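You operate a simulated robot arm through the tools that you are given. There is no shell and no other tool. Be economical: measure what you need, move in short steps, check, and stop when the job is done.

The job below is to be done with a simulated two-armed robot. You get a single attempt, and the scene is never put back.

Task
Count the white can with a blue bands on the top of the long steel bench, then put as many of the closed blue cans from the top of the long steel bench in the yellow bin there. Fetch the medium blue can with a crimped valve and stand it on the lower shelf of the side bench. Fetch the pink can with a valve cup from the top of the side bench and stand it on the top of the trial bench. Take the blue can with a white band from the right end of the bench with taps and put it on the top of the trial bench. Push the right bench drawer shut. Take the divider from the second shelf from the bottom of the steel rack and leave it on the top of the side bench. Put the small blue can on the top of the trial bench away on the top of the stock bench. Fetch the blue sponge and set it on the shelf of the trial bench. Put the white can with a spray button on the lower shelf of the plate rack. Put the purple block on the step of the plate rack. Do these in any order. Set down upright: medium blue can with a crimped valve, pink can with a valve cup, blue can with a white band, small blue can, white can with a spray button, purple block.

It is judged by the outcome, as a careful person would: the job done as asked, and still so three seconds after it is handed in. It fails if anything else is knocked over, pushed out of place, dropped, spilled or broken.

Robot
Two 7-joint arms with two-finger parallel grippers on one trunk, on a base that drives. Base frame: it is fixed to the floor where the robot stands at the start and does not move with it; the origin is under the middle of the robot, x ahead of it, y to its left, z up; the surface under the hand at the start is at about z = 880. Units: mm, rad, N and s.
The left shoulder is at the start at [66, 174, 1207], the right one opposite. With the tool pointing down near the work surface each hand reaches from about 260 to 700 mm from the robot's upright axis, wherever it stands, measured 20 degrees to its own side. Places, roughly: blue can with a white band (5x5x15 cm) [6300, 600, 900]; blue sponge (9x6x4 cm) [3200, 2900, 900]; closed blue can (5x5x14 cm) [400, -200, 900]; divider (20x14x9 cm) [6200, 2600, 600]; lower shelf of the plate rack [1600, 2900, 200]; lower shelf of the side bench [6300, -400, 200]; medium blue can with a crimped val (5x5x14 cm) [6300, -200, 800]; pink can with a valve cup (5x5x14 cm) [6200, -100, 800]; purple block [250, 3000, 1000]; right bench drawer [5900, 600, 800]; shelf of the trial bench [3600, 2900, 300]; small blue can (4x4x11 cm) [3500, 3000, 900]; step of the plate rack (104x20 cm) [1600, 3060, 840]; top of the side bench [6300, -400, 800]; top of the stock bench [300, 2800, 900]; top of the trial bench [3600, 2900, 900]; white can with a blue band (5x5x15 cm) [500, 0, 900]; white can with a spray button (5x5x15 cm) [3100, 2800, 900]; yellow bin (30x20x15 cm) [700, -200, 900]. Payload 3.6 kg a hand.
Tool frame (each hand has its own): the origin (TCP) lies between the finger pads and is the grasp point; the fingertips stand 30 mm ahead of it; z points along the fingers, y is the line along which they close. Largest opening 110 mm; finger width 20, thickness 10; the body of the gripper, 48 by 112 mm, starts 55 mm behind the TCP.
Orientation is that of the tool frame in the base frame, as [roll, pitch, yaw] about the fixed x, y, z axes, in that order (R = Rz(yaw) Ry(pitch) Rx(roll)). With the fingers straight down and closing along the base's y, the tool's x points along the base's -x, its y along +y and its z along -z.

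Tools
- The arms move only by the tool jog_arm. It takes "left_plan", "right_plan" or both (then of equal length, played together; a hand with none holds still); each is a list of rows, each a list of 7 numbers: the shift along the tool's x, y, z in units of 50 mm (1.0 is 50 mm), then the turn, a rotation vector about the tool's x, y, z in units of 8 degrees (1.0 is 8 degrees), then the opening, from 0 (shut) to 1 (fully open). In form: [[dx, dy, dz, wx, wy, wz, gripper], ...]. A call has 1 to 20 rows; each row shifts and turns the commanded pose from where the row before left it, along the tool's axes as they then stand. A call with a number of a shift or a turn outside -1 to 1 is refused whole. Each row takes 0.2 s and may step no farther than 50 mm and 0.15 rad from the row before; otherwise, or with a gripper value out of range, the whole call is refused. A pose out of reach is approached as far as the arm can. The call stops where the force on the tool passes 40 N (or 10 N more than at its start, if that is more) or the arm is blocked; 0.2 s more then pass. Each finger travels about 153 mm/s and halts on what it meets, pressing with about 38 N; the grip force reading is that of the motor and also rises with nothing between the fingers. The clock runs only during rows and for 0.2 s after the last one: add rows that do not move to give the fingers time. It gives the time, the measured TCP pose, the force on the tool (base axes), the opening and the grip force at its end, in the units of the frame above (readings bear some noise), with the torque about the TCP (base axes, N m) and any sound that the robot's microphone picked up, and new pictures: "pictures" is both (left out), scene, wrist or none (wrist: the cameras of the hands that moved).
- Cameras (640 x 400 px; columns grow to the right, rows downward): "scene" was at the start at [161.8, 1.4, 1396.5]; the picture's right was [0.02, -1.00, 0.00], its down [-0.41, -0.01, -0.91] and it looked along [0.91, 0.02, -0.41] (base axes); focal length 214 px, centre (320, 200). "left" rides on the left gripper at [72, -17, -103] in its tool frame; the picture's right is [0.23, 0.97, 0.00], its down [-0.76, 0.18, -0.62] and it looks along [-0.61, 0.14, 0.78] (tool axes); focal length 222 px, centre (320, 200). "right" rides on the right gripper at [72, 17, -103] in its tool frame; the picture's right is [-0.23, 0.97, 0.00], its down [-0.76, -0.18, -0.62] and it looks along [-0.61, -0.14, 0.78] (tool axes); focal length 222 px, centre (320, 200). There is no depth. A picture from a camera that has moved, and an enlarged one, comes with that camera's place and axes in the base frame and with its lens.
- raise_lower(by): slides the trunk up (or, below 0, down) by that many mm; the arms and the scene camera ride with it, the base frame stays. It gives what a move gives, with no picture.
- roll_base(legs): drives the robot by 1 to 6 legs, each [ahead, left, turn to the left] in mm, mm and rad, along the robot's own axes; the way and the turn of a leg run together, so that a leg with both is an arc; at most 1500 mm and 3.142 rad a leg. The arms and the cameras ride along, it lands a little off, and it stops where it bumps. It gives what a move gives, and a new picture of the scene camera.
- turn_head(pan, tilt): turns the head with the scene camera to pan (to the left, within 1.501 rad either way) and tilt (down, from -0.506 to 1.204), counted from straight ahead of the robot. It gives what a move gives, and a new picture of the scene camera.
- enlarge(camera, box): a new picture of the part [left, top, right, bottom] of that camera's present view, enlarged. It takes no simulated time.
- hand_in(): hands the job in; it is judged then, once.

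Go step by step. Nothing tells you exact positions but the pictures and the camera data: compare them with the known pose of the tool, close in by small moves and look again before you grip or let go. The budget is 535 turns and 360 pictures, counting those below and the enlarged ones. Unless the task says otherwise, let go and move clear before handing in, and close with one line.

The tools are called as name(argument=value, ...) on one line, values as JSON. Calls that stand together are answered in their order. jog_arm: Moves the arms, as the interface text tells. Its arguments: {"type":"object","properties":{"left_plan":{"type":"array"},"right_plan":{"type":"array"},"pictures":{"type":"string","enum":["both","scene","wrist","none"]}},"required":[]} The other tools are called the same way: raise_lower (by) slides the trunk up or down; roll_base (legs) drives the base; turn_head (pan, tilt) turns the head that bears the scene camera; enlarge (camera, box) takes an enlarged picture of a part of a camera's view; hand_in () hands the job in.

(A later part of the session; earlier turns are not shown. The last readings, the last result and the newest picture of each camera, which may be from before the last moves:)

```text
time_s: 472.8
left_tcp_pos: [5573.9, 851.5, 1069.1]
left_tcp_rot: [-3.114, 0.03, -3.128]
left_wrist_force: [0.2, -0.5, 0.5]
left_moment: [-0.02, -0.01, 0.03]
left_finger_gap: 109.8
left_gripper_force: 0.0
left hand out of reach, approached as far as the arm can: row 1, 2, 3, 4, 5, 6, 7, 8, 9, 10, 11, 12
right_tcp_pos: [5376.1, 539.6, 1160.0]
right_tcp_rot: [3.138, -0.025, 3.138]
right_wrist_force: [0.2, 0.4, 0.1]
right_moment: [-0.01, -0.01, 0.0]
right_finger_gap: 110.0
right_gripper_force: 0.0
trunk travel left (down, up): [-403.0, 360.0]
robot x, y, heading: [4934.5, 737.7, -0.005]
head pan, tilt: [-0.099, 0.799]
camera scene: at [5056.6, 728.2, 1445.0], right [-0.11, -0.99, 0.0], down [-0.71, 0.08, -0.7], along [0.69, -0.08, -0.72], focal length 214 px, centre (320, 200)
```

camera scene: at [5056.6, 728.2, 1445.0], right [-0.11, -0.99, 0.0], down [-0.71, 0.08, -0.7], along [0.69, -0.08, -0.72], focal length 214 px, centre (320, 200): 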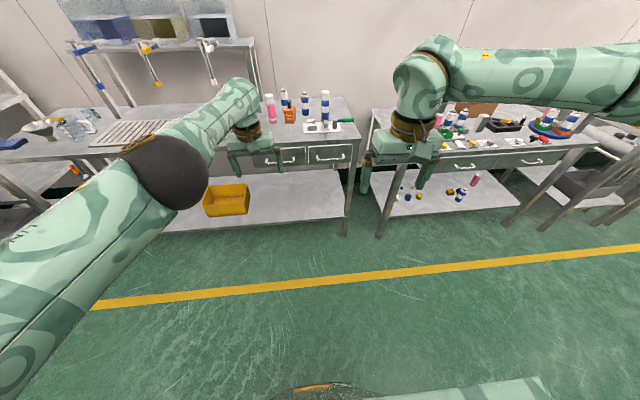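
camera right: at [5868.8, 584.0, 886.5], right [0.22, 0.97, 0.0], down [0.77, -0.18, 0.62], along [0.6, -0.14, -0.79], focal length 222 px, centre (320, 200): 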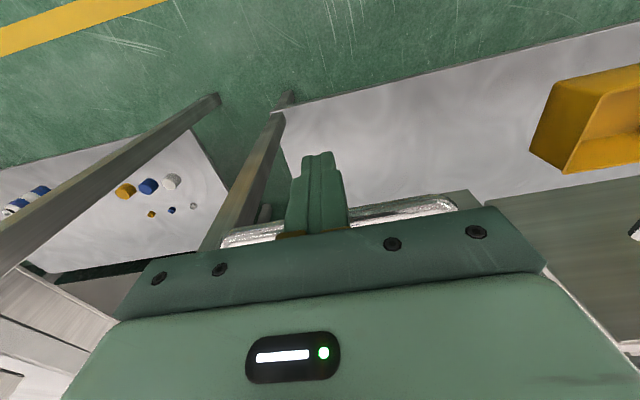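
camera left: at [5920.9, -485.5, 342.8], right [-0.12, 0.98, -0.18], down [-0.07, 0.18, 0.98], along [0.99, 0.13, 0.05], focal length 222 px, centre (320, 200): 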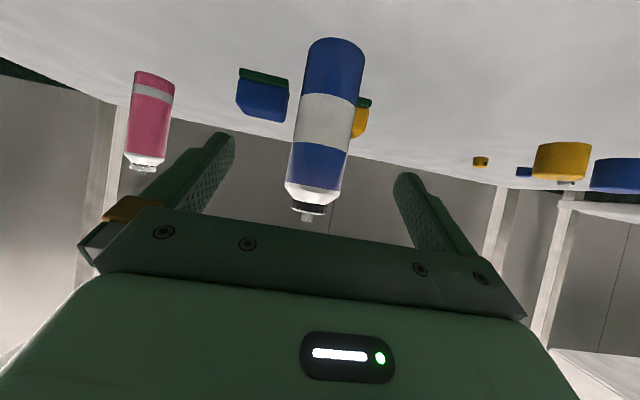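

jog_arm(left_plan=[[0.2, 0, 0.8, 0, 0, 0, 1], [0.2, 0, 0.8, 0, 0, 0, 1], [0.2, 0, 0.8, 0, 0, 0, 1], [0.3, 0, 0.8, 0, 0, 0, 1], [0.3, 0, 0.8, 0, 0, 0, 1], [0.3, 0, 0.8, 0, 0, 0, 1]], pictures="none")

jog_arm(left_plan=[[0.05, -0.4, 0, 0, 0, 0, 1], [0.07, -0.4, 0, 0, 0, 0, 1], [0.1, -0.4, 0, 0, 0, 0, 1], [0.12, -0.4, 0, 0, 0, 0, 1], [0.14, -0.4, 0, 0, 0, 0, 1], [0.16, -0.4, 0, 0, 0, 0, 1], [0.18, -0.4, 0, 0, 0, 0, 1], [0.2, -0.4, 0, 0, 0, 0, 1]], pictures="none")

jog_arm(left_plan=[[0.25, -0.4, 0, 0, 0, 0, 1], [0.28, -0.4, 0, 0, 0, 0, 1], [0.31, -0.4, 0, 0, 0, 0, 1], [0.35, -0.4, 0, 0, 0, 0, 1], [0.4, -0.4, 0, 0, 0, 0, 1], [0.45, -0.4, 0, 0, 0, 0, 1], [0.5, -0.3, 0, 0, 0, 0, 1]], pictures="none")

```text
time_s: 474.2
left_tcp_pos: [5510.4, 843.8, 828.9]
left_tcp_rot: [-3.113, 0.032, -3.128]
left_wrist_force: [0.2, -0.1, -0.8]
left_moment: [0.02, -0.02, -0.01]
left_finger_gap: 109.9
left_gripper_force: 0.0
left hand out of reach, approached as far as the arm can: row 1, 6
right_tcp_pos: [5376.9, 541.0, 1159.2]
right_tcp_rot: [3.137, -0.026, 3.138]
right_wrist_force: [0.2, -0.3, 0.4]
right_moment: [-0.01, -0.01, -0.03]
right_finger_gap: 110.3
right_gripper_force: 0.1
trunk travel left (down, up): [-403.0, 360.0]
robot x, y, heading: [4933.1, 736.4, -0.01]
head pan, tilt: [-0.099, 0.799]
```

```text
time_s: 476.0
left_tcp_pos: [5460.0, 705.7, 835.4]
left_tcp_rot: [-3.111, 0.031, -3.124]
left_wrist_force: [-0.2, -0.1, -0.3]
left_moment: [0.02, -0.01, 0.0]
left_finger_gap: 110.0
left_gripper_force: 0.1
left hand out of reach, approached as far as the arm can: row 3, 6, 8
right_tcp_pos: [5375.6, 540.7, 1159.6]
right_tcp_rot: [3.137, -0.026, 3.137]
right_wrist_force: [0.2, -0.5, 0.3]
right_moment: [-0.05, 0.02, -0.01]
right_finger_gap: 110.1
right_gripper_force: 0.0
trunk travel left (down, up): [-403.0, 360.0]
robot x, y, heading: [4935.8, 738.0, -0.009]
head pan, tilt: [-0.099, 0.799]
```

```text
time_s: 477.6
left_tcp_pos: [5331.8, 579.7, 834.7]
left_tcp_rot: [-3.115, 0.03, -3.128]
left_wrist_force: [-0.5, -0.5, -0.2]
left_moment: [0.02, -0.03, 0.05]
left_finger_gap: 109.9
left_gripper_force: 0.1
left hand out of reach, approached as far as the arm can: row 6
right_tcp_pos: [5375.7, 537.8, 1159.7]
right_tcp_rot: [3.138, -0.026, 3.137]
right_wrist_force: [0.2, 0.7, 0.0]
right_moment: [0.01, -0.02, 0.01]
right_finger_gap: 109.9
right_gripper_force: 0.0
trunk travel left (down, up): [-403.0, 360.0]
robot x, y, heading: [4934.3, 737.8, -0.008]
head pan, tilt: [-0.099, 0.799]
```

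jog_arm(left_plan=[[0, 0.4, 0.1, 0, 0, 0, 1], [0, 0.5, 0, 0, 0, 0, 1], [0, 0.6, 0, 0, 0, 0, 1], [0, 0.6, -0.3, 0, 0, 0, 1], [-0.1, 0.6, -0.5, 0, 0, 0, 1], [-0.1, 0.6, -0.6, 0, 0, 0, 1], [-0.1, 0.6, -0.6, 0, 0.1, 0, 1], [-0.1, 0.5, -0.7, -0.15, 0.1, 0, 1], [0, 0.3, -0.8, 0, 0, 0, 1], [0, 0.2, -0.8, 0, 0, 0, 1], [0, 0, -0.8, 0, 0, 0, 1]], pictures="scene")

```text
time_s: 480.0
left_tcp_pos: [5346.3, 828.5, 1078.7]
left_tcp_rot: [-3.135, 0.002, -3.127]
left_wrist_force: [0.8, 0.6, 0.5]
left_moment: [0.04, 0.0, -0.01]
left_finger_gap: 110.0
left_gripper_force: 0.1
right_tcp_pos: [5376.0, 539.0, 1159.8]
right_tcp_rot: [3.138, -0.027, 3.138]
right_wrist_force: [0.0, 0.8, 0.2]
right_moment: [0.01, 0.01, -0.01]
right_finger_gap: 110.0
right_gripper_force: 0.0
trunk travel left (down, up): [-403.0, 360.0]
robot x, y, heading: [4934.6, 734.2, -0.013]
head pan, tilt: [-0.099, 0.799]
camera scene: at [5056.3, 727.2, 1445.0], right [-0.11, -0.99, 0.0], down [-0.71, 0.08, -0.7], along [0.69, -0.08, -0.72], focal length 214 px, centre (320, 200)
```

scene: 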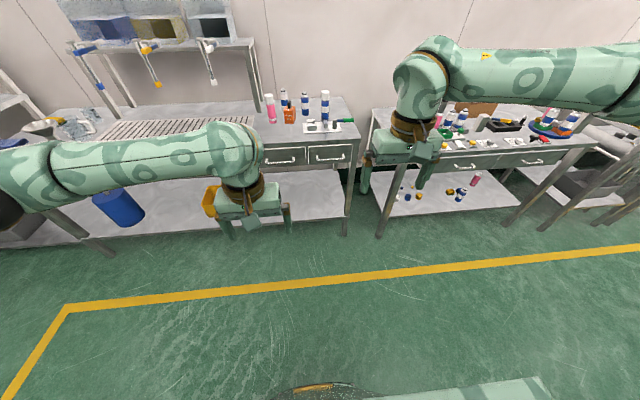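

The left arm is back to normal. I'll tuck it and approach with the right hand to the capped blue can.

jog_arm(left_plan=[[0.6, 0, 0, 0, 0, 0, 1], [0.6, 0, 0, 0, 0, 0, 1], [0.4, 0, 0, 0, 0, 0, 1]], right_plan=[[0, 0, 0, 0, -0.2, 0, 1], [0, 0, 0, 0, 0, 0, 1], [0, 0, 0, 0, 0, 0, 1]], pictures="none")

roll_base(legs=[[0, 27, 0.01], [725, 0, 0]])

jog_arm(right_plan=[[-0.6, 0, 0, 0, 0, 0, 1], [-0.6, 0, 0, 0, 0, 0, 1], [-0.6, 0, 0, 0, 0, 0, 1]], pictures="wrist")

```text
time_s: 480.8
left_tcp_pos: [5271.1, 826.8, 1078.8]
left_tcp_rot: [-3.133, 0.002, -3.127]
left_wrist_force: [0.2, 0.6, -0.1]
left_moment: [-0.02, -0.03, 0.02]
left_finger_gap: 110.1
left_gripper_force: 0.1
right_tcp_pos: [5377.4, 539.3, 1159.4]
right_tcp_rot: [3.138, 0.003, 3.138]
right_wrist_force: [0.0, 0.0, -0.1]
right_moment: [-0.01, -0.01, -0.01]
right_finger_gap: 109.9
right_gripper_force: 0.0
trunk travel left (down, up): [-403.0, 360.0]
robot x, y, heading: [4933.8, 734.3, -0.007]
head pan, tilt: [-0.099, 0.799]
```

```text
time_s: 485.2
left_tcp_pos: [5993.8, 853.4, 1078.2]
left_tcp_rot: [-3.134, 0.001, -3.127]
left_wrist_force: [0.8, 0.3, -0.7]
left_moment: [-0.03, -0.03, -0.01]
left_finger_gap: 110.0
left_gripper_force: 0.0
right_tcp_pos: [6099.8, 563.9, 1158.7]
right_tcp_rot: [3.14, 0.0, 3.14]
right_wrist_force: [0.2, -0.5, -1.0]
right_moment: [0.02, 0.03, 0.0]
right_finger_gap: 109.8
right_gripper_force: 0.0
trunk travel left (down, up): [-403.0, 360.0]
robot x, y, heading: [5651.8, 760.2, -0.009]
head pan, tilt: [-0.099, 0.799]
camera scene: at [5779.2, 751.8, 1444.9], right [-0.11, -0.99, 0.0], down [-0.71, 0.08, -0.7], along [0.69, -0.08, -0.72], focal length 214 px, centre (320, 200)
```

scene: 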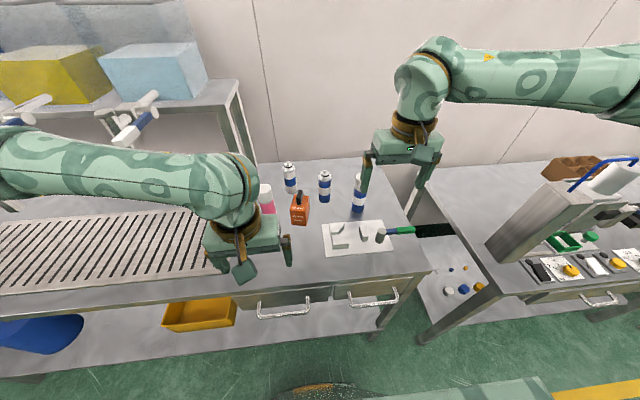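

```text
time_s: 486.0
left_tcp_pos: [5993.5, 852.7, 1076.7]
left_tcp_rot: [-3.133, 0.002, -3.128]
left_wrist_force: [0.3, 0.3, 0.0]
left_moment: [-0.01, -0.01, -0.02]
left_finger_gap: 110.0
left_gripper_force: 0.1
right_tcp_pos: [6189.9, 564.6, 1162.4]
right_tcp_rot: [3.137, 0.002, -3.141]
right_wrist_force: [0.2, 0.4, -0.2]
right_moment: [-0.02, -0.03, 0.01]
right_finger_gap: 109.9
right_gripper_force: 0.0
trunk travel left (down, up): [-403.0, 360.0]
robot x, y, heading: [5655.7, 762.6, -0.004]
head pan, tilt: [-0.099, 0.799]
camera right: at [6117.1, 581.6, 1264.4], right [0.23, 0.97, 0.0], down [0.76, -0.18, 0.62], along [0.61, -0.14, -0.78], focal length 222 px, centre (320, 200)
```

right: 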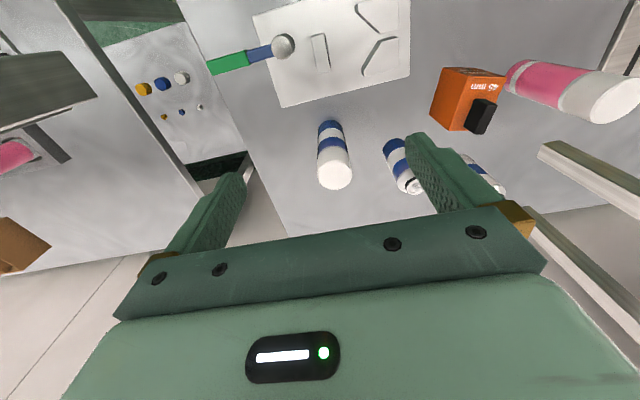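

roll_base(legs=[[50, 0, 0]])

jog_arm(right_plan=[[-0.4, 0.04, 0.3, 0, 0, 0, 0.9], [0, 0, 0.6, 0, 0, 0, 0.9], [0, 0, 0.6, 0, 0, 0, 0.9], [0, 0, 0.6, 0, 0, 0, 0.9], [0, 0, 0.6, 0, 0, 0, 0.9], [0, 0, 0.4, 0, 0, 0, 0.9], [0, 0, 0, 0, 0, 0, 0.9]], pictures="wrist")

```text
time_s: 486.9
left_tcp_pos: [6042.0, 852.5, 1077.7]
left_tcp_rot: [-3.133, 0.0, -3.128]
left_wrist_force: [0.5, -0.1, -0.7]
left_moment: [-0.01, 0.03, 0.01]
left_finger_gap: 110.2
left_gripper_force: 0.0
right_tcp_pos: [6236.9, 564.0, 1161.4]
right_tcp_rot: [3.139, 0.004, 3.137]
right_wrist_force: [-0.1, -0.5, 0.7]
right_moment: [0.01, 0.0, -0.07]
right_finger_gap: 110.0
right_gripper_force: 0.2
trunk travel left (down, up): [-403.0, 360.0]
robot x, y, heading: [5702.2, 761.8, -0.007]
head pan, tilt: [-0.099, 0.799]
camera scene: at [5828.2, 751.6, 1445.0], right [-0.11, -0.99, 0.0], down [-0.71, 0.08, -0.7], along [0.69, -0.08, -0.72], focal length 214 px, centre (320, 200)
```

scene: 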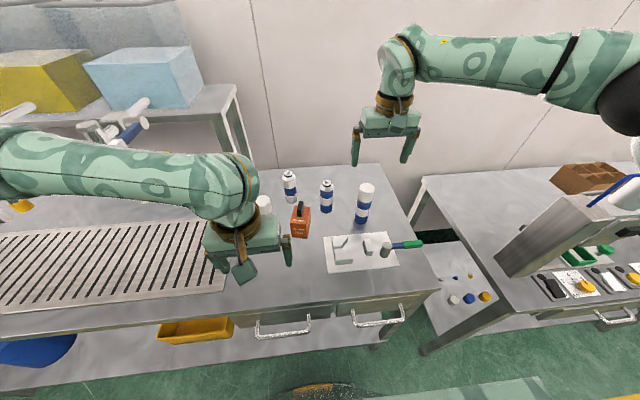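

```text
time_s: 488.5
left_tcp_pos: [6041.4, 852.5, 1077.1]
left_tcp_rot: [-3.135, 0.002, -3.127]
left_wrist_force: [0.3, -0.7, -0.4]
left_moment: [0.02, -0.02, 0.01]
left_finger_gap: 110.1
left_gripper_force: 0.1
right_tcp_pos: [6255.3, 568.3, 1006.7]
right_tcp_rot: [3.139, 0.002, 3.138]
right_wrist_force: [0.5, 0.1, -0.6]
right_moment: [0.0, 0.03, 0.0]
right_finger_gap: 99.0
right_gripper_force: 0.0
trunk travel left (down, up): [-403.0, 360.0]
robot x, y, heading: [5705.6, 761.4, -0.01]
head pan, tilt: [-0.099, 0.799]
camera right: at [6184.1, 583.9, 1109.6], right [0.23, 0.97, 0.0], down [0.76, -0.18, 0.62], along [0.61, -0.14, -0.78], focal length 222 px, centre (320, 200)
```

right: 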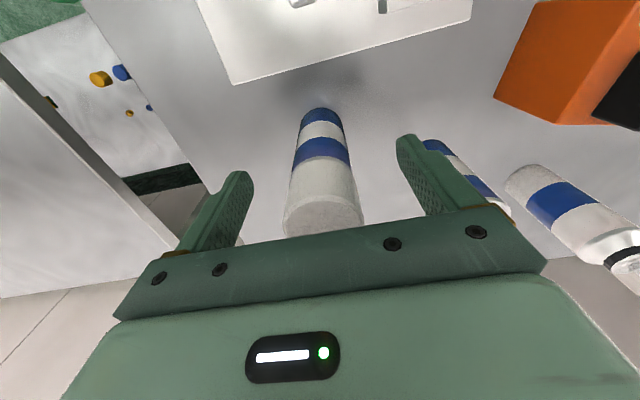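

jog_arm(right_plan=[[-0.02, 0.04, 0.26, 0, 0, 0, 0.9], [0, 0, 0.26, 0, 0, 0, 0.9], [0, 0, 0, 0, 0, 0, 0.9], [0, 0, 0, 0, 0, 0, 0.3], [0, 0, 0, 0, 0, 0, 0.3], [0, 0, 0, 0, 0, 0, 0.3], [0, 0, 0, 0, 0, 0, 0.3]], pictures="none")

jog_arm(right_plan=[[0, 0, -0.5, 0, 0, 0, 0.3], [0, 0, -0.7, 0, 0, 0, 0.3], [0, 0, -0.8, 0, 0, 0, 0.3], [0, 0, -0.8, 0, 0, 0, 0.3], [0.4, 0, -0.6, 0, 0, 0, 0.3], [0.6, 0, -0.3, 0, 0, 0, 0.3]], pictures="wrist")

```text
time_s: 490.1
left_tcp_pos: [6040.9, 851.1, 1077.9]
left_tcp_rot: [-3.135, 0.001, -3.128]
left_wrist_force: [-0.5, -0.4, 0.8]
left_moment: [0.01, 0.02, 0.0]
left_finger_gap: 110.4
left_gripper_force: 0.0
right_tcp_pos: [6259.4, 569.0, 983.1]
right_tcp_rot: [3.139, 0.002, 3.139]
right_wrist_force: [1.8, 0.4, 2.7]
right_moment: [-0.07, -0.2, 0.0]
right_finger_gap: 44.2
right_gripper_force: 38.1
trunk travel left (down, up): [-403.0, 360.0]
robot x, y, heading: [5708.3, 759.7, -0.009]
head pan, tilt: [-0.099, 0.799]
```

```text
time_s: 491.5
left_tcp_pos: [6040.9, 851.6, 1078.4]
left_tcp_rot: [-3.133, 0.002, -3.128]
left_wrist_force: [-0.6, 0.7, -0.1]
left_moment: [-0.05, -0.01, 0.02]
left_finger_gap: 110.1
left_gripper_force: 0.1
right_tcp_pos: [6208.1, 572.0, 1166.1]
right_tcp_rot: [3.139, 0.002, 3.14]
right_wrist_force: [0.0, 0.2, -1.1]
right_moment: [0.03, -0.01, 0.0]
right_finger_gap: 43.8
right_gripper_force: 38.3
trunk travel left (down, up): [-403.0, 360.0]
robot x, y, heading: [5703.9, 760.7, -0.006]
head pan, tilt: [-0.099, 0.799]
camera right: at [6136.0, 586.9, 1269.3], right [0.23, 0.97, 0.0], down [0.76, -0.18, 0.62], along [0.61, -0.14, -0.78], focal length 222 px, centre (320, 200)
```

right: 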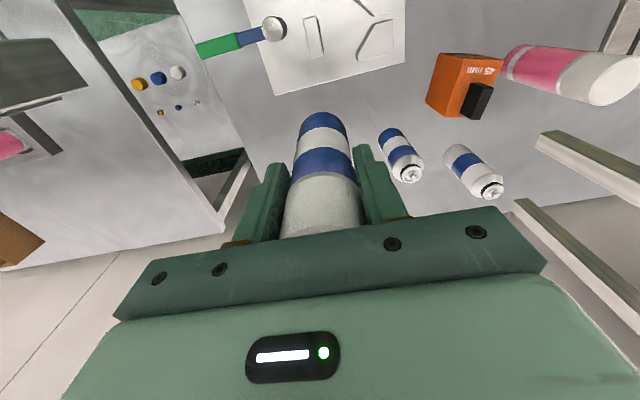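

The blue banded can is held. Next the pink can with the left hand: back off, go right, and line up.

roll_base(legs=[[-450, 0, 0.006], [0, -995, 0]])

jog_arm(left_plan=[[-0.4, 0.3, 0, 0, 0, 0, 0.7], [-0.5, 0.3, 0, 0, 0, 0, 0.7], [-0.5, 0.3, 0, 0, 0, 0, 0.7], [-0.5, 0.3, 0, 0, 0, 0, 0.7], [-0.5, 0.3, 0, 0, 0, 0, 0.7], [-0.5, 0.1, 0, 0, 0, 0, 0.7]], pictures="none")

```text
time_s: 498.9
left_tcp_pos: [5623.3, -132.3, 1077.6]
left_tcp_rot: [-3.135, 0.002, -3.086]
left_wrist_force: [0.4, -0.1, -1.3]
left_moment: [-0.02, 0.04, 0.05]
left_finger_gap: 109.9
left_gripper_force: 0.1
right_tcp_pos: [5802.5, -404.0, 1163.5]
right_tcp_rot: [3.136, 0.002, -3.104]
right_wrist_force: [-0.4, -0.2, -1.5]
right_moment: [0.01, 0.04, -0.01]
right_finger_gap: 43.8
right_gripper_force: 38.1
trunk travel left (down, up): [-403.0, 360.0]
robot x, y, heading: [5291.6, -234.7, 0.028]
head pan, tilt: [-0.099, 0.799]
camera scene: at [5414.0, -240.4, 1444.9], right [-0.07, -1.0, 0.0], down [-0.72, 0.05, -0.7], along [0.7, -0.05, -0.72], focal length 214 px, centre (320, 200)
```

scene: 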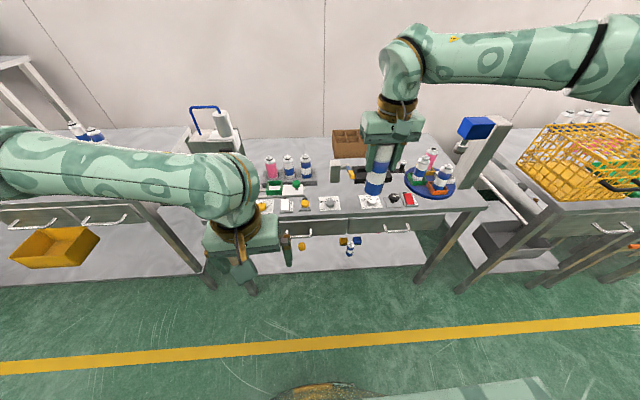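

```text
time_s: 500.3
left_tcp_pos: [5765.0, -42.4, 1078.0]
left_tcp_rot: [-3.135, 0.001, -3.085]
left_wrist_force: [0.0, 0.6, 0.8]
left_moment: [-0.02, 0.02, -0.02]
left_finger_gap: 77.1
left_gripper_force: 0.0
right_tcp_pos: [5803.0, -404.0, 1165.6]
right_tcp_rot: [3.137, 0.001, -3.102]
right_wrist_force: [0.2, 0.2, -3.6]
right_moment: [0.01, 0.05, 0.0]
right_finger_gap: 44.2
right_gripper_force: 37.8
trunk travel left (down, up): [-403.0, 360.0]
robot x, y, heading: [5289.4, -235.4, 0.04]
head pan, tilt: [-0.099, 0.799]
```

roll_base(legs=[[230, 0, -0.033]])

enlarge(camera="left", box=[0, 0, 640, 400])

```text
time_s: 502.1
left_tcp_pos: [6002.0, -55.3, 1077.5]
left_tcp_rot: [-3.135, 0.002, -3.119]
left_wrist_force: [0.1, -0.3, -0.2]
left_moment: [0.03, -0.02, -0.02]
left_finger_gap: 77.2
left_gripper_force: 0.0
right_tcp_pos: [6029.3, -416.3, 1165.8]
right_tcp_rot: [3.138, 0.001, -3.135]
right_wrist_force: [0.3, -0.7, -1.4]
right_moment: [-0.02, 0.01, 0.02]
right_finger_gap: 44.0
right_gripper_force: 38.1
trunk travel left (down, up): [-403.0, 360.0]
robot x, y, heading: [5520.4, -230.4, 0.004]
head pan, tilt: [-0.099, 0.799]
camera scene: at [5646.0, -240.0, 1444.9], right [-0.1, -1.0, 0.0], down [-0.71, 0.07, -0.7], along [0.69, -0.07, -0.72], focal length 214 px, centre (320, 200)
```

scene: 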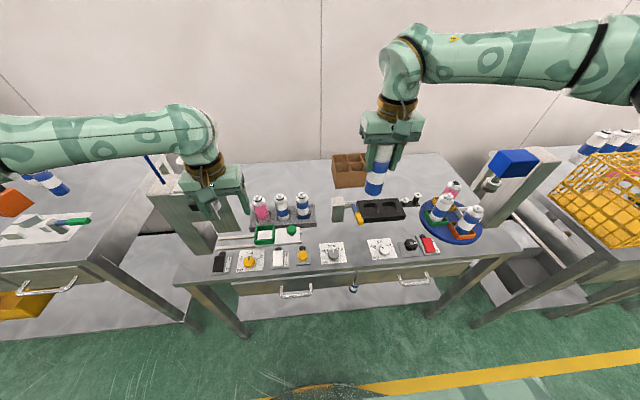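

```text
1.00 times, centred on (320, 200) of left (not enlarged: the box is as wide or as high as the picture)
camera zoom: at [5928.2, -73.5, 1180.8], right [-0.25, 0.97, -0.01], down [0.76, 0.2, 0.62], along [0.6, 0.15, -0.78], focal length 222 px, centre (320, 200)
```

zoom: 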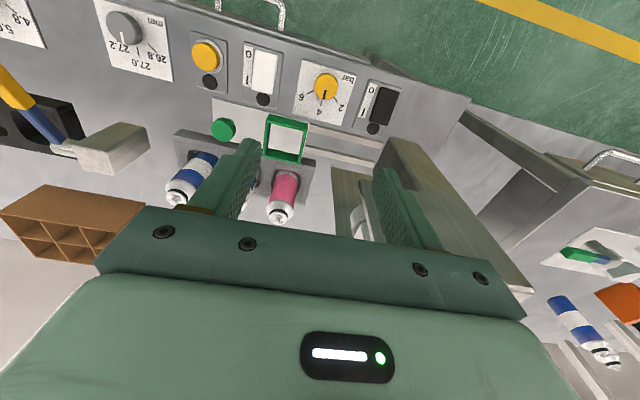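

The pink can is close between the press and its neighbours. I'll yaw the left hand about 45° so the fingers fit diagonally, and move above it.

jog_arm(left_plan=[[0, -0.2, 0, 0, 0, -0.9, 0.75], [0, -0.2, 0, 0, 0, -0.9, 0.75], [0, 0, 0, 0, 0, -0.9, 0.75], [0, 0, 0, 0, 0, -0.9, 0.75], [0, 0, 0, 0, 0, -0.9, 0.75], [0, 0, 0, 0, 0, -0.9, 0.75]], pictures="none")

roll_base(legs=[[80, 0, 0]])

```text
time_s: 503.5
left_tcp_pos: [6002.5, -74.9, 1079.9]
left_tcp_rot: [-3.134, -0.003, -2.361]
left_wrist_force: [0.1, 0.3, 0.9]
left_moment: [0.0, -0.01, 0.0]
left_finger_gap: 82.4
left_gripper_force: 0.1
right_tcp_pos: [6027.6, -415.4, 1165.6]
right_tcp_rot: [3.138, 0.001, -3.134]
right_wrist_force: [-0.8, -1.0, -1.4]
right_moment: [0.02, -0.01, -0.04]
right_finger_gap: 43.8
right_gripper_force: 37.9
trunk travel left (down, up): [-403.0, 360.0]
robot x, y, heading: [5522.4, -232.5, 0.001]
head pan, tilt: [-0.099, 0.799]
```

```text
time_s: 504.5
left_tcp_pos: [6081.8, -72.6, 1078.4]
left_tcp_rot: [-3.138, -0.007, -2.364]
left_wrist_force: [0.4, -0.4, -0.7]
left_moment: [0.0, -0.01, -0.01]
left_finger_gap: 82.7
left_gripper_force: 0.2
right_tcp_pos: [6109.2, -414.5, 1165.2]
right_tcp_rot: [3.138, -0.001, -3.132]
right_wrist_force: [0.2, -0.4, -2.8]
right_moment: [0.01, 0.06, 0.0]
right_finger_gap: 43.7
right_gripper_force: 37.6
trunk travel left (down, up): [-403.0, 360.0]
robot x, y, heading: [5599.9, -233.8, 0.002]
head pan, tilt: [-0.099, 0.799]
camera scene: at [5726.0, -239.8, 1444.7], right [-0.1, -1.0, 0.0], down [-0.71, 0.07, -0.7], along [0.69, -0.07, -0.72], focal length 214 px, centre (320, 200)
```

scene: 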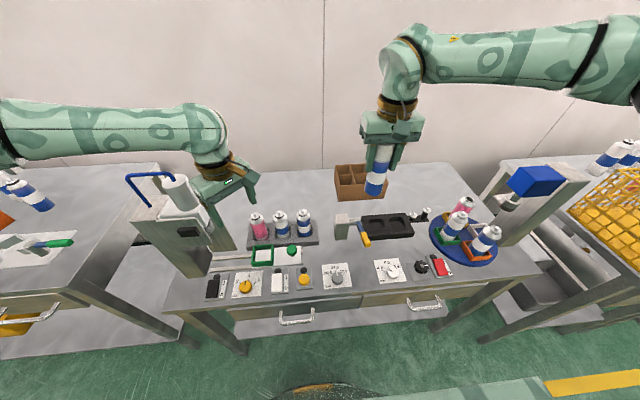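

The forearm would pass too close to the press, so I'll shift the base right 170 mm and reach diagonally.

jog_arm(left_plan=[[0.5, -0.3, -0.3, 0, 0, 0, 0.75], [0.5, -0.3, -0.3, 0, 0, 0, 0.75]], pictures="none")

roll_base(legs=[[0, -175, 0]])

```text
time_s: 505.1
left_tcp_pos: [6066.9, -129.4, 1110.8]
left_tcp_rot: [-3.136, -0.002, -2.364]
left_wrist_force: [0.4, -1.1, 0.1]
left_moment: [0.02, -0.04, 0.02]
left_finger_gap: 82.4
left_gripper_force: 0.1
right_tcp_pos: [6107.2, -417.7, 1165.3]
right_tcp_rot: [3.138, 0.001, -3.136]
right_wrist_force: [0.5, -0.6, -1.2]
right_moment: [-0.02, -0.03, -0.02]
right_finger_gap: 44.0
right_gripper_force: 38.2
trunk travel left (down, up): [-403.0, 360.0]
robot x, y, heading: [5598.4, -231.0, 0.003]
head pan, tilt: [-0.099, 0.799]
```

```text
time_s: 506.6
left_tcp_pos: [6067.1, -302.3, 1110.6]
left_tcp_rot: [-3.137, -0.003, -2.367]
left_wrist_force: [-1.0, 0.2, 0.5]
left_moment: [0.05, -0.04, 0.01]
left_finger_gap: 82.6
left_gripper_force: 0.1
right_tcp_pos: [6106.3, -590.5, 1165.3]
right_tcp_rot: [3.138, 0.003, -3.137]
right_wrist_force: [-0.3, -0.3, -1.5]
right_moment: [0.01, 0.04, 0.02]
right_finger_gap: 43.9
right_gripper_force: 37.8
trunk travel left (down, up): [-403.0, 360.0]
robot x, y, heading: [5599.9, -400.2, -0.006]
head pan, tilt: [-0.099, 0.799]
camera scene: at [5724.0, -413.2, 1444.9], right [-0.1, -0.99, 0.0], down [-0.71, 0.07, -0.7], along [0.69, -0.07, -0.72], focal length 214 px, centre (320, 200)
```

scene: 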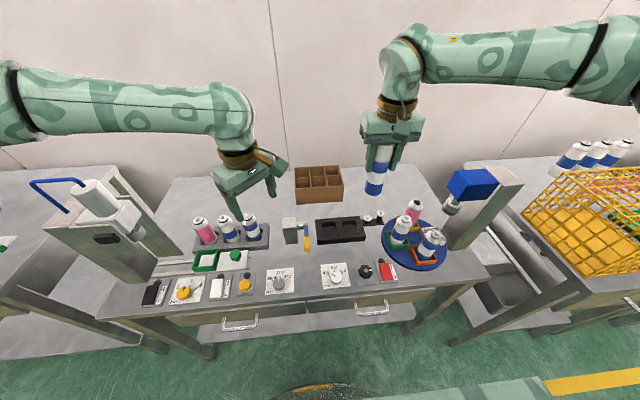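

jog_arm(left_plan=[[-0.748, 0.322, 0.1, 0, 0, 0, 0.75], [-0.748, 0.322, 0.1, 0, 0, 0, 0.75], [-0.748, 0.322, 0.1, 0, 0, 0, 0.75], [-0.748, 0.322, 0.1, 0, 0, 0, 0.75], [-0.748, 0.322, 0.3, 0, 0, 0, 0.75], [-0.748, 0.322, 0.3, 0, 0, 0, 0.75]], pictures="both")

```text
time_s: 508.0
left_tcp_pos: [6159.9, -73.2, 1057.8]
left_tcp_rot: [-3.134, -0.003, -2.367]
left_wrist_force: [-0.2, -0.3, -0.4]
left_moment: [0.0, 0.01, -0.01]
left_finger_gap: 82.7
left_gripper_force: 0.0
right_tcp_pos: [6106.8, -589.3, 1165.4]
right_tcp_rot: [3.139, 0.002, -3.137]
right_wrist_force: [-0.5, 0.0, -1.7]
right_moment: [0.02, 0.06, 0.0]
right_finger_gap: 43.8
right_gripper_force: 38.0
trunk travel left (down, up): [-403.0, 360.0]
robot x, y, heading: [5600.6, -401.6, -0.007]
head pan, tilt: [-0.099, 0.799]
camera scene: at [5724.5, -410.6, 1444.9], right [-0.1, -0.99, 0.0], down [-0.71, 0.07, -0.7], along [0.69, -0.07, -0.72], focal length 214 px, centre (320, 200)
camera left: at [6119.0, -136.6, 1161.8], right [-0.84, 0.54, -0.01], down [0.42, 0.66, 0.62], along [0.34, 0.52, -0.79], focal length 222 px, centre (320, 200)
```

scene: 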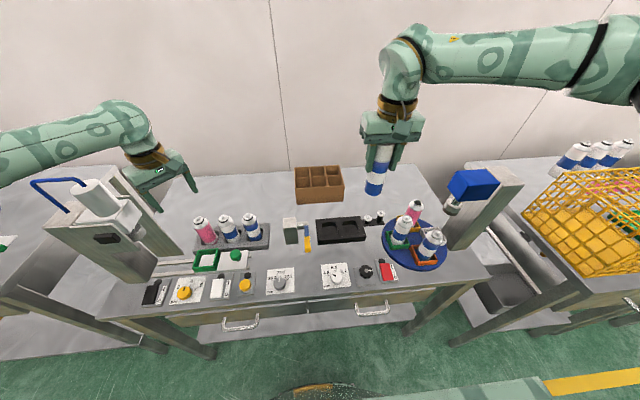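
left: 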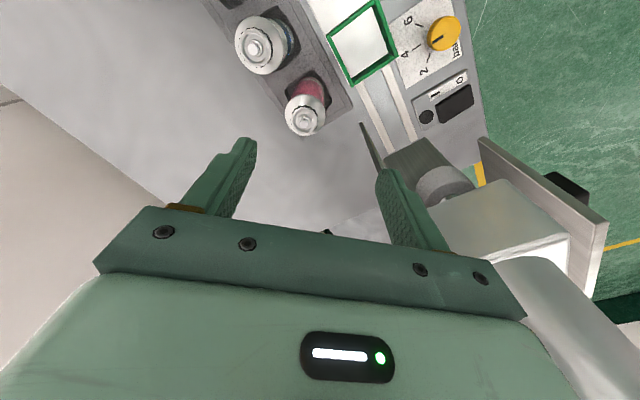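

jog_arm(left_plan=[[0.1, -0.3, 0.3, 0, 0, 0, 0.75], [0, 0, 0.6, 0, 0, 0, 0.75], [0, 0, 0.6, 0, 0, 0, 0.75], [0, 0, 0.3, 0, 0, 0, 0.75]], pictures="wrist")

```text
time_s: 509.0
left_tcp_pos: [6168.8, -92.8, 968.9]
left_tcp_rot: [-3.135, -0.002, -2.366]
left_wrist_force: [0.7, 0.2, -0.6]
left_moment: [-0.02, 0.0, 0.0]
left_finger_gap: 82.5
left_gripper_force: 0.1
right_tcp_pos: [6106.3, -589.8, 1164.8]
right_tcp_rot: [3.136, 0.002, -3.136]
right_wrist_force: [-0.6, 0.2, -2.1]
right_moment: [0.0, 0.03, 0.0]
right_finger_gap: 43.8
right_gripper_force: 38.5
trunk travel left (down, up): [-403.0, 360.0]
robot x, y, heading: [5597.8, -403.9, 0.003]
head pan, tilt: [-0.099, 0.799]
camera left: at [6127.8, -155.3, 1072.2], right [-0.84, 0.54, -0.01], down [0.42, 0.66, 0.62], along [0.34, 0.52, -0.78], focal length 222 px, centre (320, 200)
```

left: 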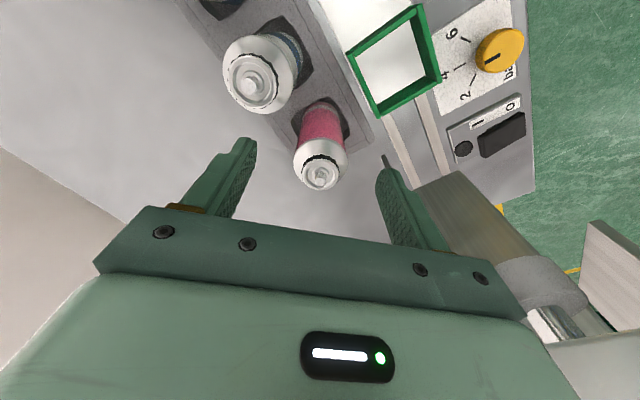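

jog_arm(left_plan=[[0, 0.03, 0.5, 0, 0, 0, 0.75], [0, 0, 0.5, 0, 0, 0, 0.75], [0, 0, 0.36, 0, 0, 0, 0.75], [0, 0, 0, 0, 0, 0, 0.75], [0, 0, 0, 0, 0, 0, 0.3], [0, 0, 0, 0, 0, 0, 0.3], [0, 0, 0, 0, 0, 0, 0.3]], pictures="wrist")

```text
time_s: 510.6
left_tcp_pos: [6168.4, -92.4, 901.2]
left_tcp_rot: [-3.135, -0.002, -2.366]
left_wrist_force: [-0.1, -0.4, -0.3]
left_moment: [0.02, 0.01, 0.0]
left_finger_gap: 37.4
left_gripper_force: 38.0
right_tcp_pos: [6105.6, -588.8, 1165.8]
right_tcp_rot: [3.139, 0.002, -3.135]
right_wrist_force: [-0.8, 0.4, -1.5]
right_moment: [-0.01, 0.03, -0.03]
right_finger_gap: 43.7
right_gripper_force: 38.3
trunk travel left (down, up): [-403.0, 360.0]
robot x, y, heading: [5599.0, -404.8, -0.003]
head pan, tilt: [-0.099, 0.799]
camera left: at [6125.4, -155.4, 1004.4], right [-0.84, 0.54, -0.01], down [0.42, 0.66, 0.62], along [0.34, 0.52, -0.79], focal length 222 px, centre (320, 200)
```

left: 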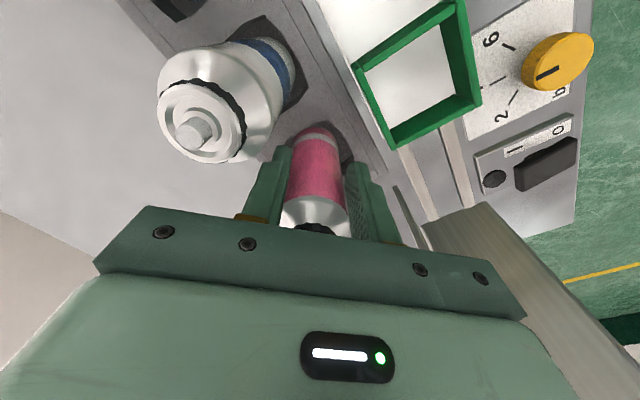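

The fingers caught the shoulder taper. I'll reopen, go 12 mm lower, and grip again.

jog_arm(left_plan=[[0, 0, 0, 0, 0, 0, 0.7], [0, 0, 0, 0, 0, 0, 0.7], [0, 0, 0.12, 0, 0, 0, 0.7], [0, 0, 0.12, 0, 0, 0, 0.7], [0, 0, 0, 0, 0, 0, 0.7], [0, 0, 0, 0, 0, 0, 0.3], [0, 0, 0, 0, 0, 0, 0.3], [0, 0, 0, 0, 0, 0, 0.3]], pictures="none")

```text
time_s: 512.4
left_tcp_pos: [6165.0, -91.5, 890.9]
left_tcp_rot: [-3.135, -0.004, -2.367]
left_wrist_force: [0.3, -0.1, 0.9]
left_moment: [0.08, -0.09, -0.01]
left_finger_gap: 38.1
left_gripper_force: 37.8
right_tcp_pos: [6106.0, -588.5, 1166.3]
right_tcp_rot: [3.137, 0.002, -3.137]
right_wrist_force: [-0.6, 0.5, -1.6]
right_moment: [-0.01, 0.04, 0.01]
right_finger_gap: 44.1
right_gripper_force: 38.0
trunk travel left (down, up): [-403.0, 360.0]
robot x, y, heading: [5602.4, -403.1, 0.001]
head pan, tilt: [-0.099, 0.799]
```

jog_arm(left_plan=[[0, 0, -0.3, 0, 0, 0, 0.3], [0, 0, -0.6, 0, 0, 0, 0.3], [0, 0, -0.6, 0, 0, 0, 0.3], [0, 0, 0, 0, 0, 0, 0.3]], pictures="wrist")

```text
time_s: 513.4
left_tcp_pos: [6165.3, -89.7, 964.6]
left_tcp_rot: [-3.133, -0.003, -2.368]
left_wrist_force: [0.4, 0.1, -1.1]
left_moment: [-0.04, 0.03, 0.0]
left_finger_gap: 38.2
left_gripper_force: 37.7
right_tcp_pos: [6106.7, -588.9, 1166.3]
right_tcp_rot: [3.139, 0.0, -3.136]
right_wrist_force: [0.0, -0.7, -1.7]
right_moment: [0.01, 0.03, -0.02]
right_finger_gap: 43.9
right_gripper_force: 38.3
trunk travel left (down, up): [-403.0, 360.0]
robot x, y, heading: [5601.7, -399.5, 0.002]
head pan, tilt: [-0.099, 0.799]
camera left: at [6125.0, -152.6, 1068.5], right [-0.84, 0.54, -0.01], down [0.42, 0.66, 0.62], along [0.34, 0.52, -0.79], focal length 222 px, centre (320, 200)
```

left: 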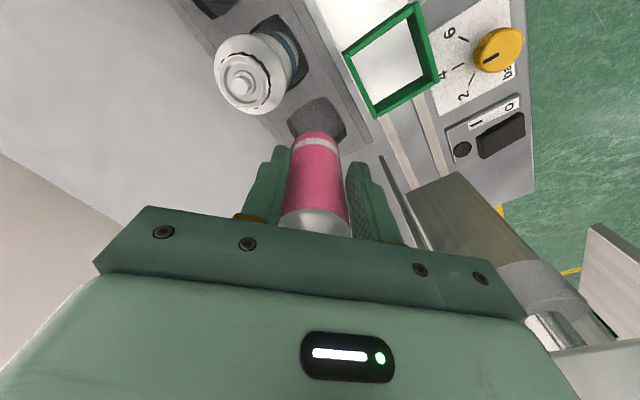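

The can sits about 12 mm off-centre in the pads. I'll set it back in its pocket, shift, and regrip properly.

jog_arm(left_plan=[[0, 0, 0.6, 0, 0, 0, 0.3], [0, 0, 0.6, 0, 0, 0, 0.3], [0, 0, 0.24, 0, 0, 0, 0.3], [0, 0, 0, 0, 0, 0, 0.3], [0, 0, 0, 0, 0, 0, 0.7], [0, 0, 0, 0, 0, 0, 0.7], [-0.24, 0, 0, 0, 0, 0, 0.7], [0, 0, 0, 0, 0, 0, 0.7]], pictures="wrist")

```text
time_s: 515.2
left_tcp_pos: [6174.5, -81.5, 894.5]
left_tcp_rot: [-3.135, -0.004, -2.367]
left_wrist_force: [-0.2, 0.1, 0.8]
left_moment: [0.02, -0.01, 0.04]
left_finger_gap: 77.1
left_gripper_force: 0.0
right_tcp_pos: [6105.5, -589.4, 1166.3]
right_tcp_rot: [3.138, 0.002, -3.137]
right_wrist_force: [0.4, 1.0, -1.6]
right_moment: [0.0, 0.03, 0.02]
right_finger_gap: 44.0
right_gripper_force: 37.8
trunk travel left (down, up): [-403.0, 360.0]
robot x, y, heading: [5600.4, -403.5, -0.002]
head pan, tilt: [-0.099, 0.799]
camera left: at [6133.4, -143.8, 997.1], right [-0.84, 0.54, -0.01], down [0.42, 0.66, 0.62], along [0.34, 0.52, -0.79], focal length 222 px, centre (320, 200)
```

left: 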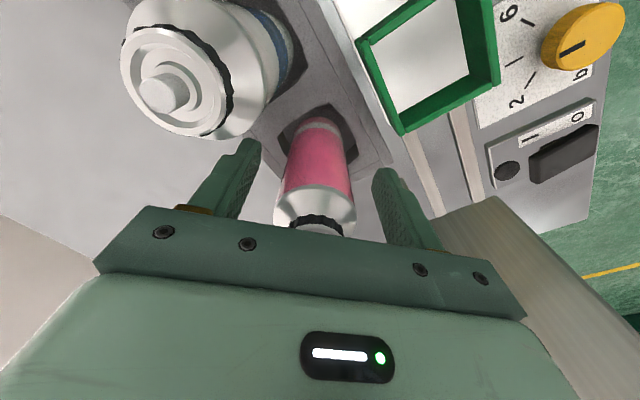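

Centred now. Grip and lift.

jog_arm(left_plan=[[0, 0, 0, 0, 0, 0, 0.3], [0, 0, 0, 0, 0, 0, 0.3], [0, 0, 0, 0, 0, 0, 0.3], [0, 0, 0, 0, 0, 0, 0.3]], pictures="none")

jog_arm(left_plan=[[0, 0, -0.5, 0, 0, 0, 0.3], [0, 0, -0.7, 0, 0, 0, 0.3], [0, 0, -0.8, 0, 0, 0, 0.3], [0, 0, -0.8, 0, 0, 0, 0.3], [0, 0, -0.8, 0, 0, 0, 0.3]], pictures="wrist")

```text
time_s: 516.2
left_tcp_pos: [6175.1, -81.1, 893.8]
left_tcp_rot: [-3.135, -0.004, -2.365]
left_wrist_force: [-0.2, 0.7, 0.6]
left_moment: [0.05, 0.03, 0.0]
left_finger_gap: 43.6
left_gripper_force: 38.2
right_tcp_pos: [6106.4, -589.2, 1166.1]
right_tcp_rot: [3.14, 0.003, -3.135]
right_wrist_force: [0.1, -0.2, -2.0]
right_moment: [-0.01, 0.01, 0.0]
right_finger_gap: 44.0
right_gripper_force: 38.1
trunk travel left (down, up): [-403.0, 360.0]
robot x, y, heading: [5598.5, -404.3, -0.003]
head pan, tilt: [-0.099, 0.799]
```

```text
time_s: 517.4
left_tcp_pos: [6170.1, -81.0, 1073.8]
left_tcp_rot: [-3.136, -0.004, -2.367]
left_wrist_force: [-0.2, -0.9, -1.7]
left_moment: [-0.04, 0.03, 0.0]
left_finger_gap: 43.8
left_gripper_force: 38.6
right_tcp_pos: [6105.8, -590.1, 1166.7]
right_tcp_rot: [3.138, 0.002, -3.136]
right_wrist_force: [0.2, 0.0, -1.1]
right_moment: [0.01, 0.0, -0.01]
right_finger_gap: 43.9
right_gripper_force: 37.9
trunk travel left (down, up): [-403.0, 360.0]
robot x, y, heading: [5600.7, -405.9, -0.002]
head pan, tilt: [-0.099, 0.799]
camera left: at [6129.3, -143.7, 1175.9], right [-0.84, 0.54, -0.01], down [0.42, 0.66, 0.62], along [0.34, 0.52, -0.79], focal length 222 px, centre (320, 200)
```

left: 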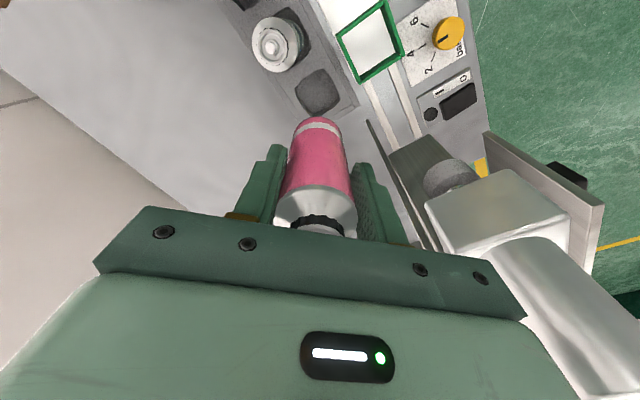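

Pink is firmly held. Draw the hand back away from the press, then drive off toward the trial bench.

jog_arm(left_plan=[[0.2, -0.3, -0.3, 0, 0, 0, 0.3], [0.748, -0.322, -0.1, 0, 0, 0, 0.3], [0.748, -0.322, -0.1, 0, 0, 0, 0.3], [0.748, -0.322, -0.1, 0, 0, 0, 0.3], [0.748, -0.322, 0, 0, 0, 0.5, 0.3], [0.5, -0.2, 0, 0, 0, 0.8, 0.3], [0.2, 0, 0, 0, 0, 0.9, 0.3], [0, 0, 0, 0, 0, 0.9, 0.3], [0, 0, 0, 0, 0, 0.9, 0.3], [0, 0, 0, 0, 0, 0.9, 0.3], [0, 0, 0, 0, 0, 0.6, 0.3]], pictures="none")

roll_base(legs=[[-600, 0, 0], [0, 1400, 0], [0, 950, 0]])

```text
time_s: 519.8
left_tcp_pos: [6094.7, -278.8, 1104.1]
left_tcp_rot: [-3.136, 0.001, -3.137]
left_wrist_force: [0.0, 0.0, -1.3]
left_moment: [0.01, 0.04, -0.01]
left_finger_gap: 43.9
left_gripper_force: 37.8
right_tcp_pos: [6106.3, -589.8, 1165.3]
right_tcp_rot: [3.138, 0.003, -3.137]
right_wrist_force: [0.1, -0.8, -1.6]
right_moment: [-0.01, 0.04, 0.0]
right_finger_gap: 44.0
right_gripper_force: 37.8
trunk travel left (down, up): [-403.0, 360.0]
robot x, y, heading: [5604.0, -405.8, -0.001]
head pan, tilt: [-0.099, 0.799]
```

```text
time_s: 534.4
left_tcp_pos: [5453.2, 2108.7, 1104.7]
left_tcp_rot: [-3.133, 0.002, -3.102]
left_wrist_force: [0.1, 0.3, -2.4]
left_moment: [0.01, 0.03, -0.02]
left_finger_gap: 43.6
left_gripper_force: 37.9
right_tcp_pos: [5474.6, 1798.2, 1166.9]
right_tcp_rot: [3.139, 0.004, -3.106]
right_wrist_force: [-0.4, 0.5, -1.7]
right_moment: [-0.02, 0.04, -0.02]
right_finger_gap: 43.9
right_gripper_force: 37.8
trunk travel left (down, up): [-403.0, 360.0]
robot x, y, heading: [4963.7, 1967.3, 0.032]
head pan, tilt: [-0.099, 0.799]
camera scene: at [5086.6, 1963.7, 1444.9], right [-0.07, -1.0, 0.0], down [-0.72, 0.05, -0.7], along [0.69, -0.05, -0.72], focal length 214 px, centre (320, 200)
```

scene: 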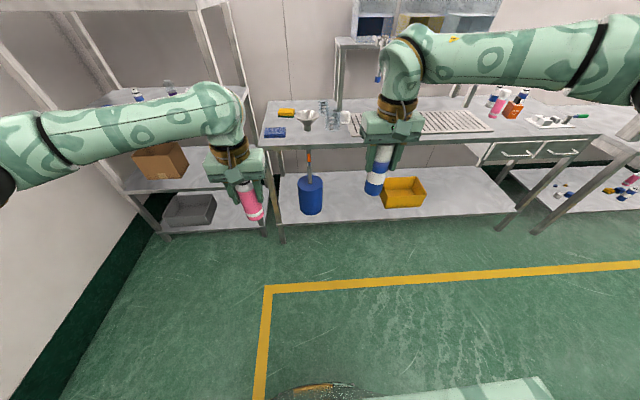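

Both cans are aboard. Now turn toward the trial bench and move along to it.

roll_base(legs=[[0, 0, 1.54], [0, 1000, 0], [0, 620, 0]])

turn_head(pan=0, tilt=0.7)

```text
time_s: 546.5
left_tcp_pos: [3218.7, 2488.0, 1104.8]
left_tcp_rot: [-3.134, 0.002, -1.589]
left_wrist_force: [0.0, 0.6, -1.6]
left_moment: [0.0, -0.01, 0.03]
left_finger_gap: 43.4
left_gripper_force: 37.8
right_tcp_pos: [3527.1, 2491.7, 1164.6]
right_tcp_rot: [3.138, 0.001, -1.592]
right_wrist_force: [0.7, 0.2, -2.1]
right_moment: [-0.02, -0.03, 0.04]
right_finger_gap: 44.0
right_gripper_force: 38.1
trunk travel left (down, up): [-403.0, 360.0]
robot x, y, heading: [3327.3, 1989.1, 1.542]
head pan, tilt: [-0.099, 0.799]
camera scene: at [3339.7, 2114.3, 1444.9], right [0.99, -0.13, 0.0], down [-0.09, -0.71, -0.7], along [0.09, 0.69, -0.72], focal length 214 px, centre (320, 200)
```

scene: 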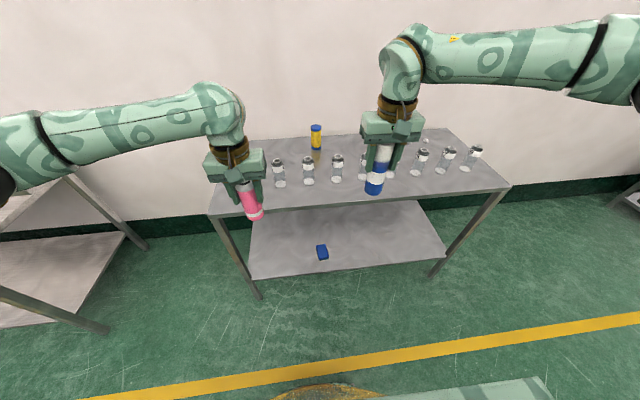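

```text
time_s: 547.1
left_tcp_pos: [3217.6, 2487.5, 1104.6]
left_tcp_rot: [-3.133, 0.001, -1.589]
left_wrist_force: [0.5, -0.5, -1.3]
left_moment: [-0.03, 0.0, -0.01]
left_finger_gap: 43.8
left_gripper_force: 37.7
right_tcp_pos: [3528.7, 2491.9, 1166.2]
right_tcp_rot: [3.141, 0.003, -1.593]
right_wrist_force: [0.4, -0.9, -2.1]
right_moment: [-0.03, 0.0, -0.01]
right_finger_gap: 44.0
right_gripper_force: 37.9
trunk travel left (down, up): [-403.0, 360.0]
robot x, y, heading: [3328.1, 1992.8, 1.543]
head pan, tilt: [0.0, 0.7]
camera scene: at [3332.4, 2119.2, 1453.1], right [1.0, -0.03, 0.0], down [-0.02, -0.64, -0.76], along [0.02, 0.76, -0.65], focal length 214 px, centre (320, 200)
```

scene: 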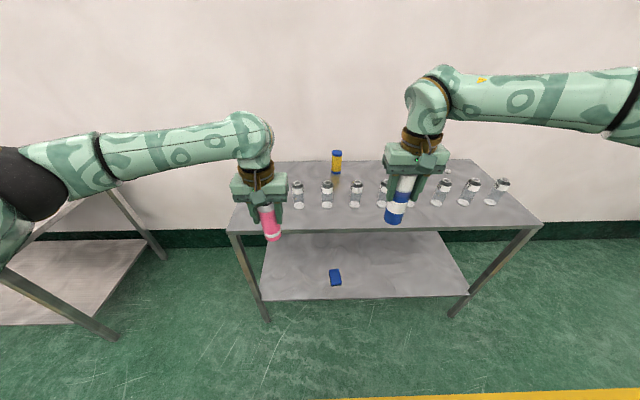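

Approach the bench, with the left hand a little higher and further left.

jog_arm(left_plan=[[0, 0.6, -0.5, 0, 0, 0, 0.3], [0, 0.2, -0.2, 0, 0, 0, 0.3]], pictures="none")

roll_base(legs=[[385, 0, 0.028]])

turn_head(pan=0, tilt=0.95)

```text
time_s: 547.7
left_tcp_pos: [3179.9, 2490.2, 1140.5]
left_tcp_rot: [-3.134, 0.001, -1.587]
left_wrist_force: [-0.4, 0.0, -2.3]
left_moment: [0.03, 0.03, -0.01]
left_finger_gap: 43.9
left_gripper_force: 38.6
right_tcp_pos: [3529.8, 2492.8, 1166.1]
right_tcp_rot: [3.137, 0.0, -1.594]
right_wrist_force: [0.2, -0.3, -2.9]
right_moment: [0.01, 0.0, 0.0]
right_finger_gap: 43.9
right_gripper_force: 37.6
trunk travel left (down, up): [-403.0, 360.0]
robot x, y, heading: [3329.4, 1991.6, 1.547]
head pan, tilt: [0.0, 0.7]
```

```text
time_s: 550.2
left_tcp_pos: [3165.9, 2873.7, 1140.6]
left_tcp_rot: [-3.134, 0.002, -1.553]
left_wrist_force: [0.1, -0.9, -2.5]
left_moment: [-0.04, -0.02, 0.02]
left_finger_gap: 43.5
left_gripper_force: 38.3
right_tcp_pos: [3513.7, 2887.8, 1165.4]
right_tcp_rot: [3.138, 0.002, -1.555]
right_wrist_force: [-0.6, 0.1, -2.5]
right_moment: [-0.03, 0.01, -0.03]
right_finger_gap: 44.1
right_gripper_force: 37.7
trunk travel left (down, up): [-403.0, 360.0]
robot x, y, heading: [3329.5, 2375.6, 1.585]
head pan, tilt: [0.0, 0.7]
camera scene: at [3331.0, 2508.6, 1453.1], right [1.0, 0.01, 0.0], down [0.01, -0.65, -0.76], along [-0.01, 0.76, -0.65], focal length 214 px, centre (320, 200)
```

scene: 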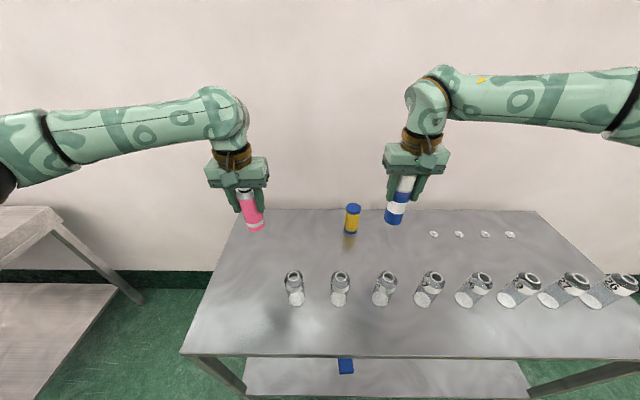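

```text
time_s: 551.0
left_tcp_pos: [3165.2, 2873.3, 1140.6]
left_tcp_rot: [-3.133, 0.0, -1.553]
left_wrist_force: [0.0, 0.3, -2.5]
left_moment: [-0.04, -0.02, -0.02]
left_finger_gap: 43.7
left_gripper_force: 38.2
right_tcp_pos: [3513.4, 2886.9, 1166.3]
right_tcp_rot: [3.138, 0.002, -1.555]
right_wrist_force: [-0.3, 1.2, -0.9]
right_moment: [-0.02, 0.01, -0.04]
right_finger_gap: 43.8
right_gripper_force: 37.7
trunk travel left (down, up): [-403.0, 360.0]
robot x, y, heading: [3333.5, 2378.9, 1.581]
head pan, tilt: [0.0, 0.949]
camera scene: at [3331.1, 2495.4, 1433.5], right [1.0, 0.01, 0.0], down [0.01, -0.81, -0.58], along [-0.01, 0.58, -0.81], focal length 214 px, centre (320, 200)
```

scene: 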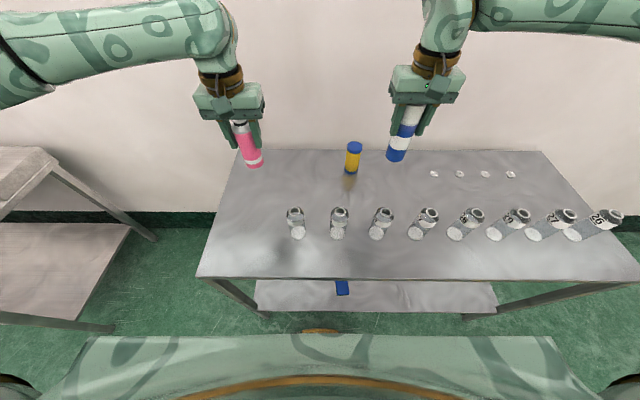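

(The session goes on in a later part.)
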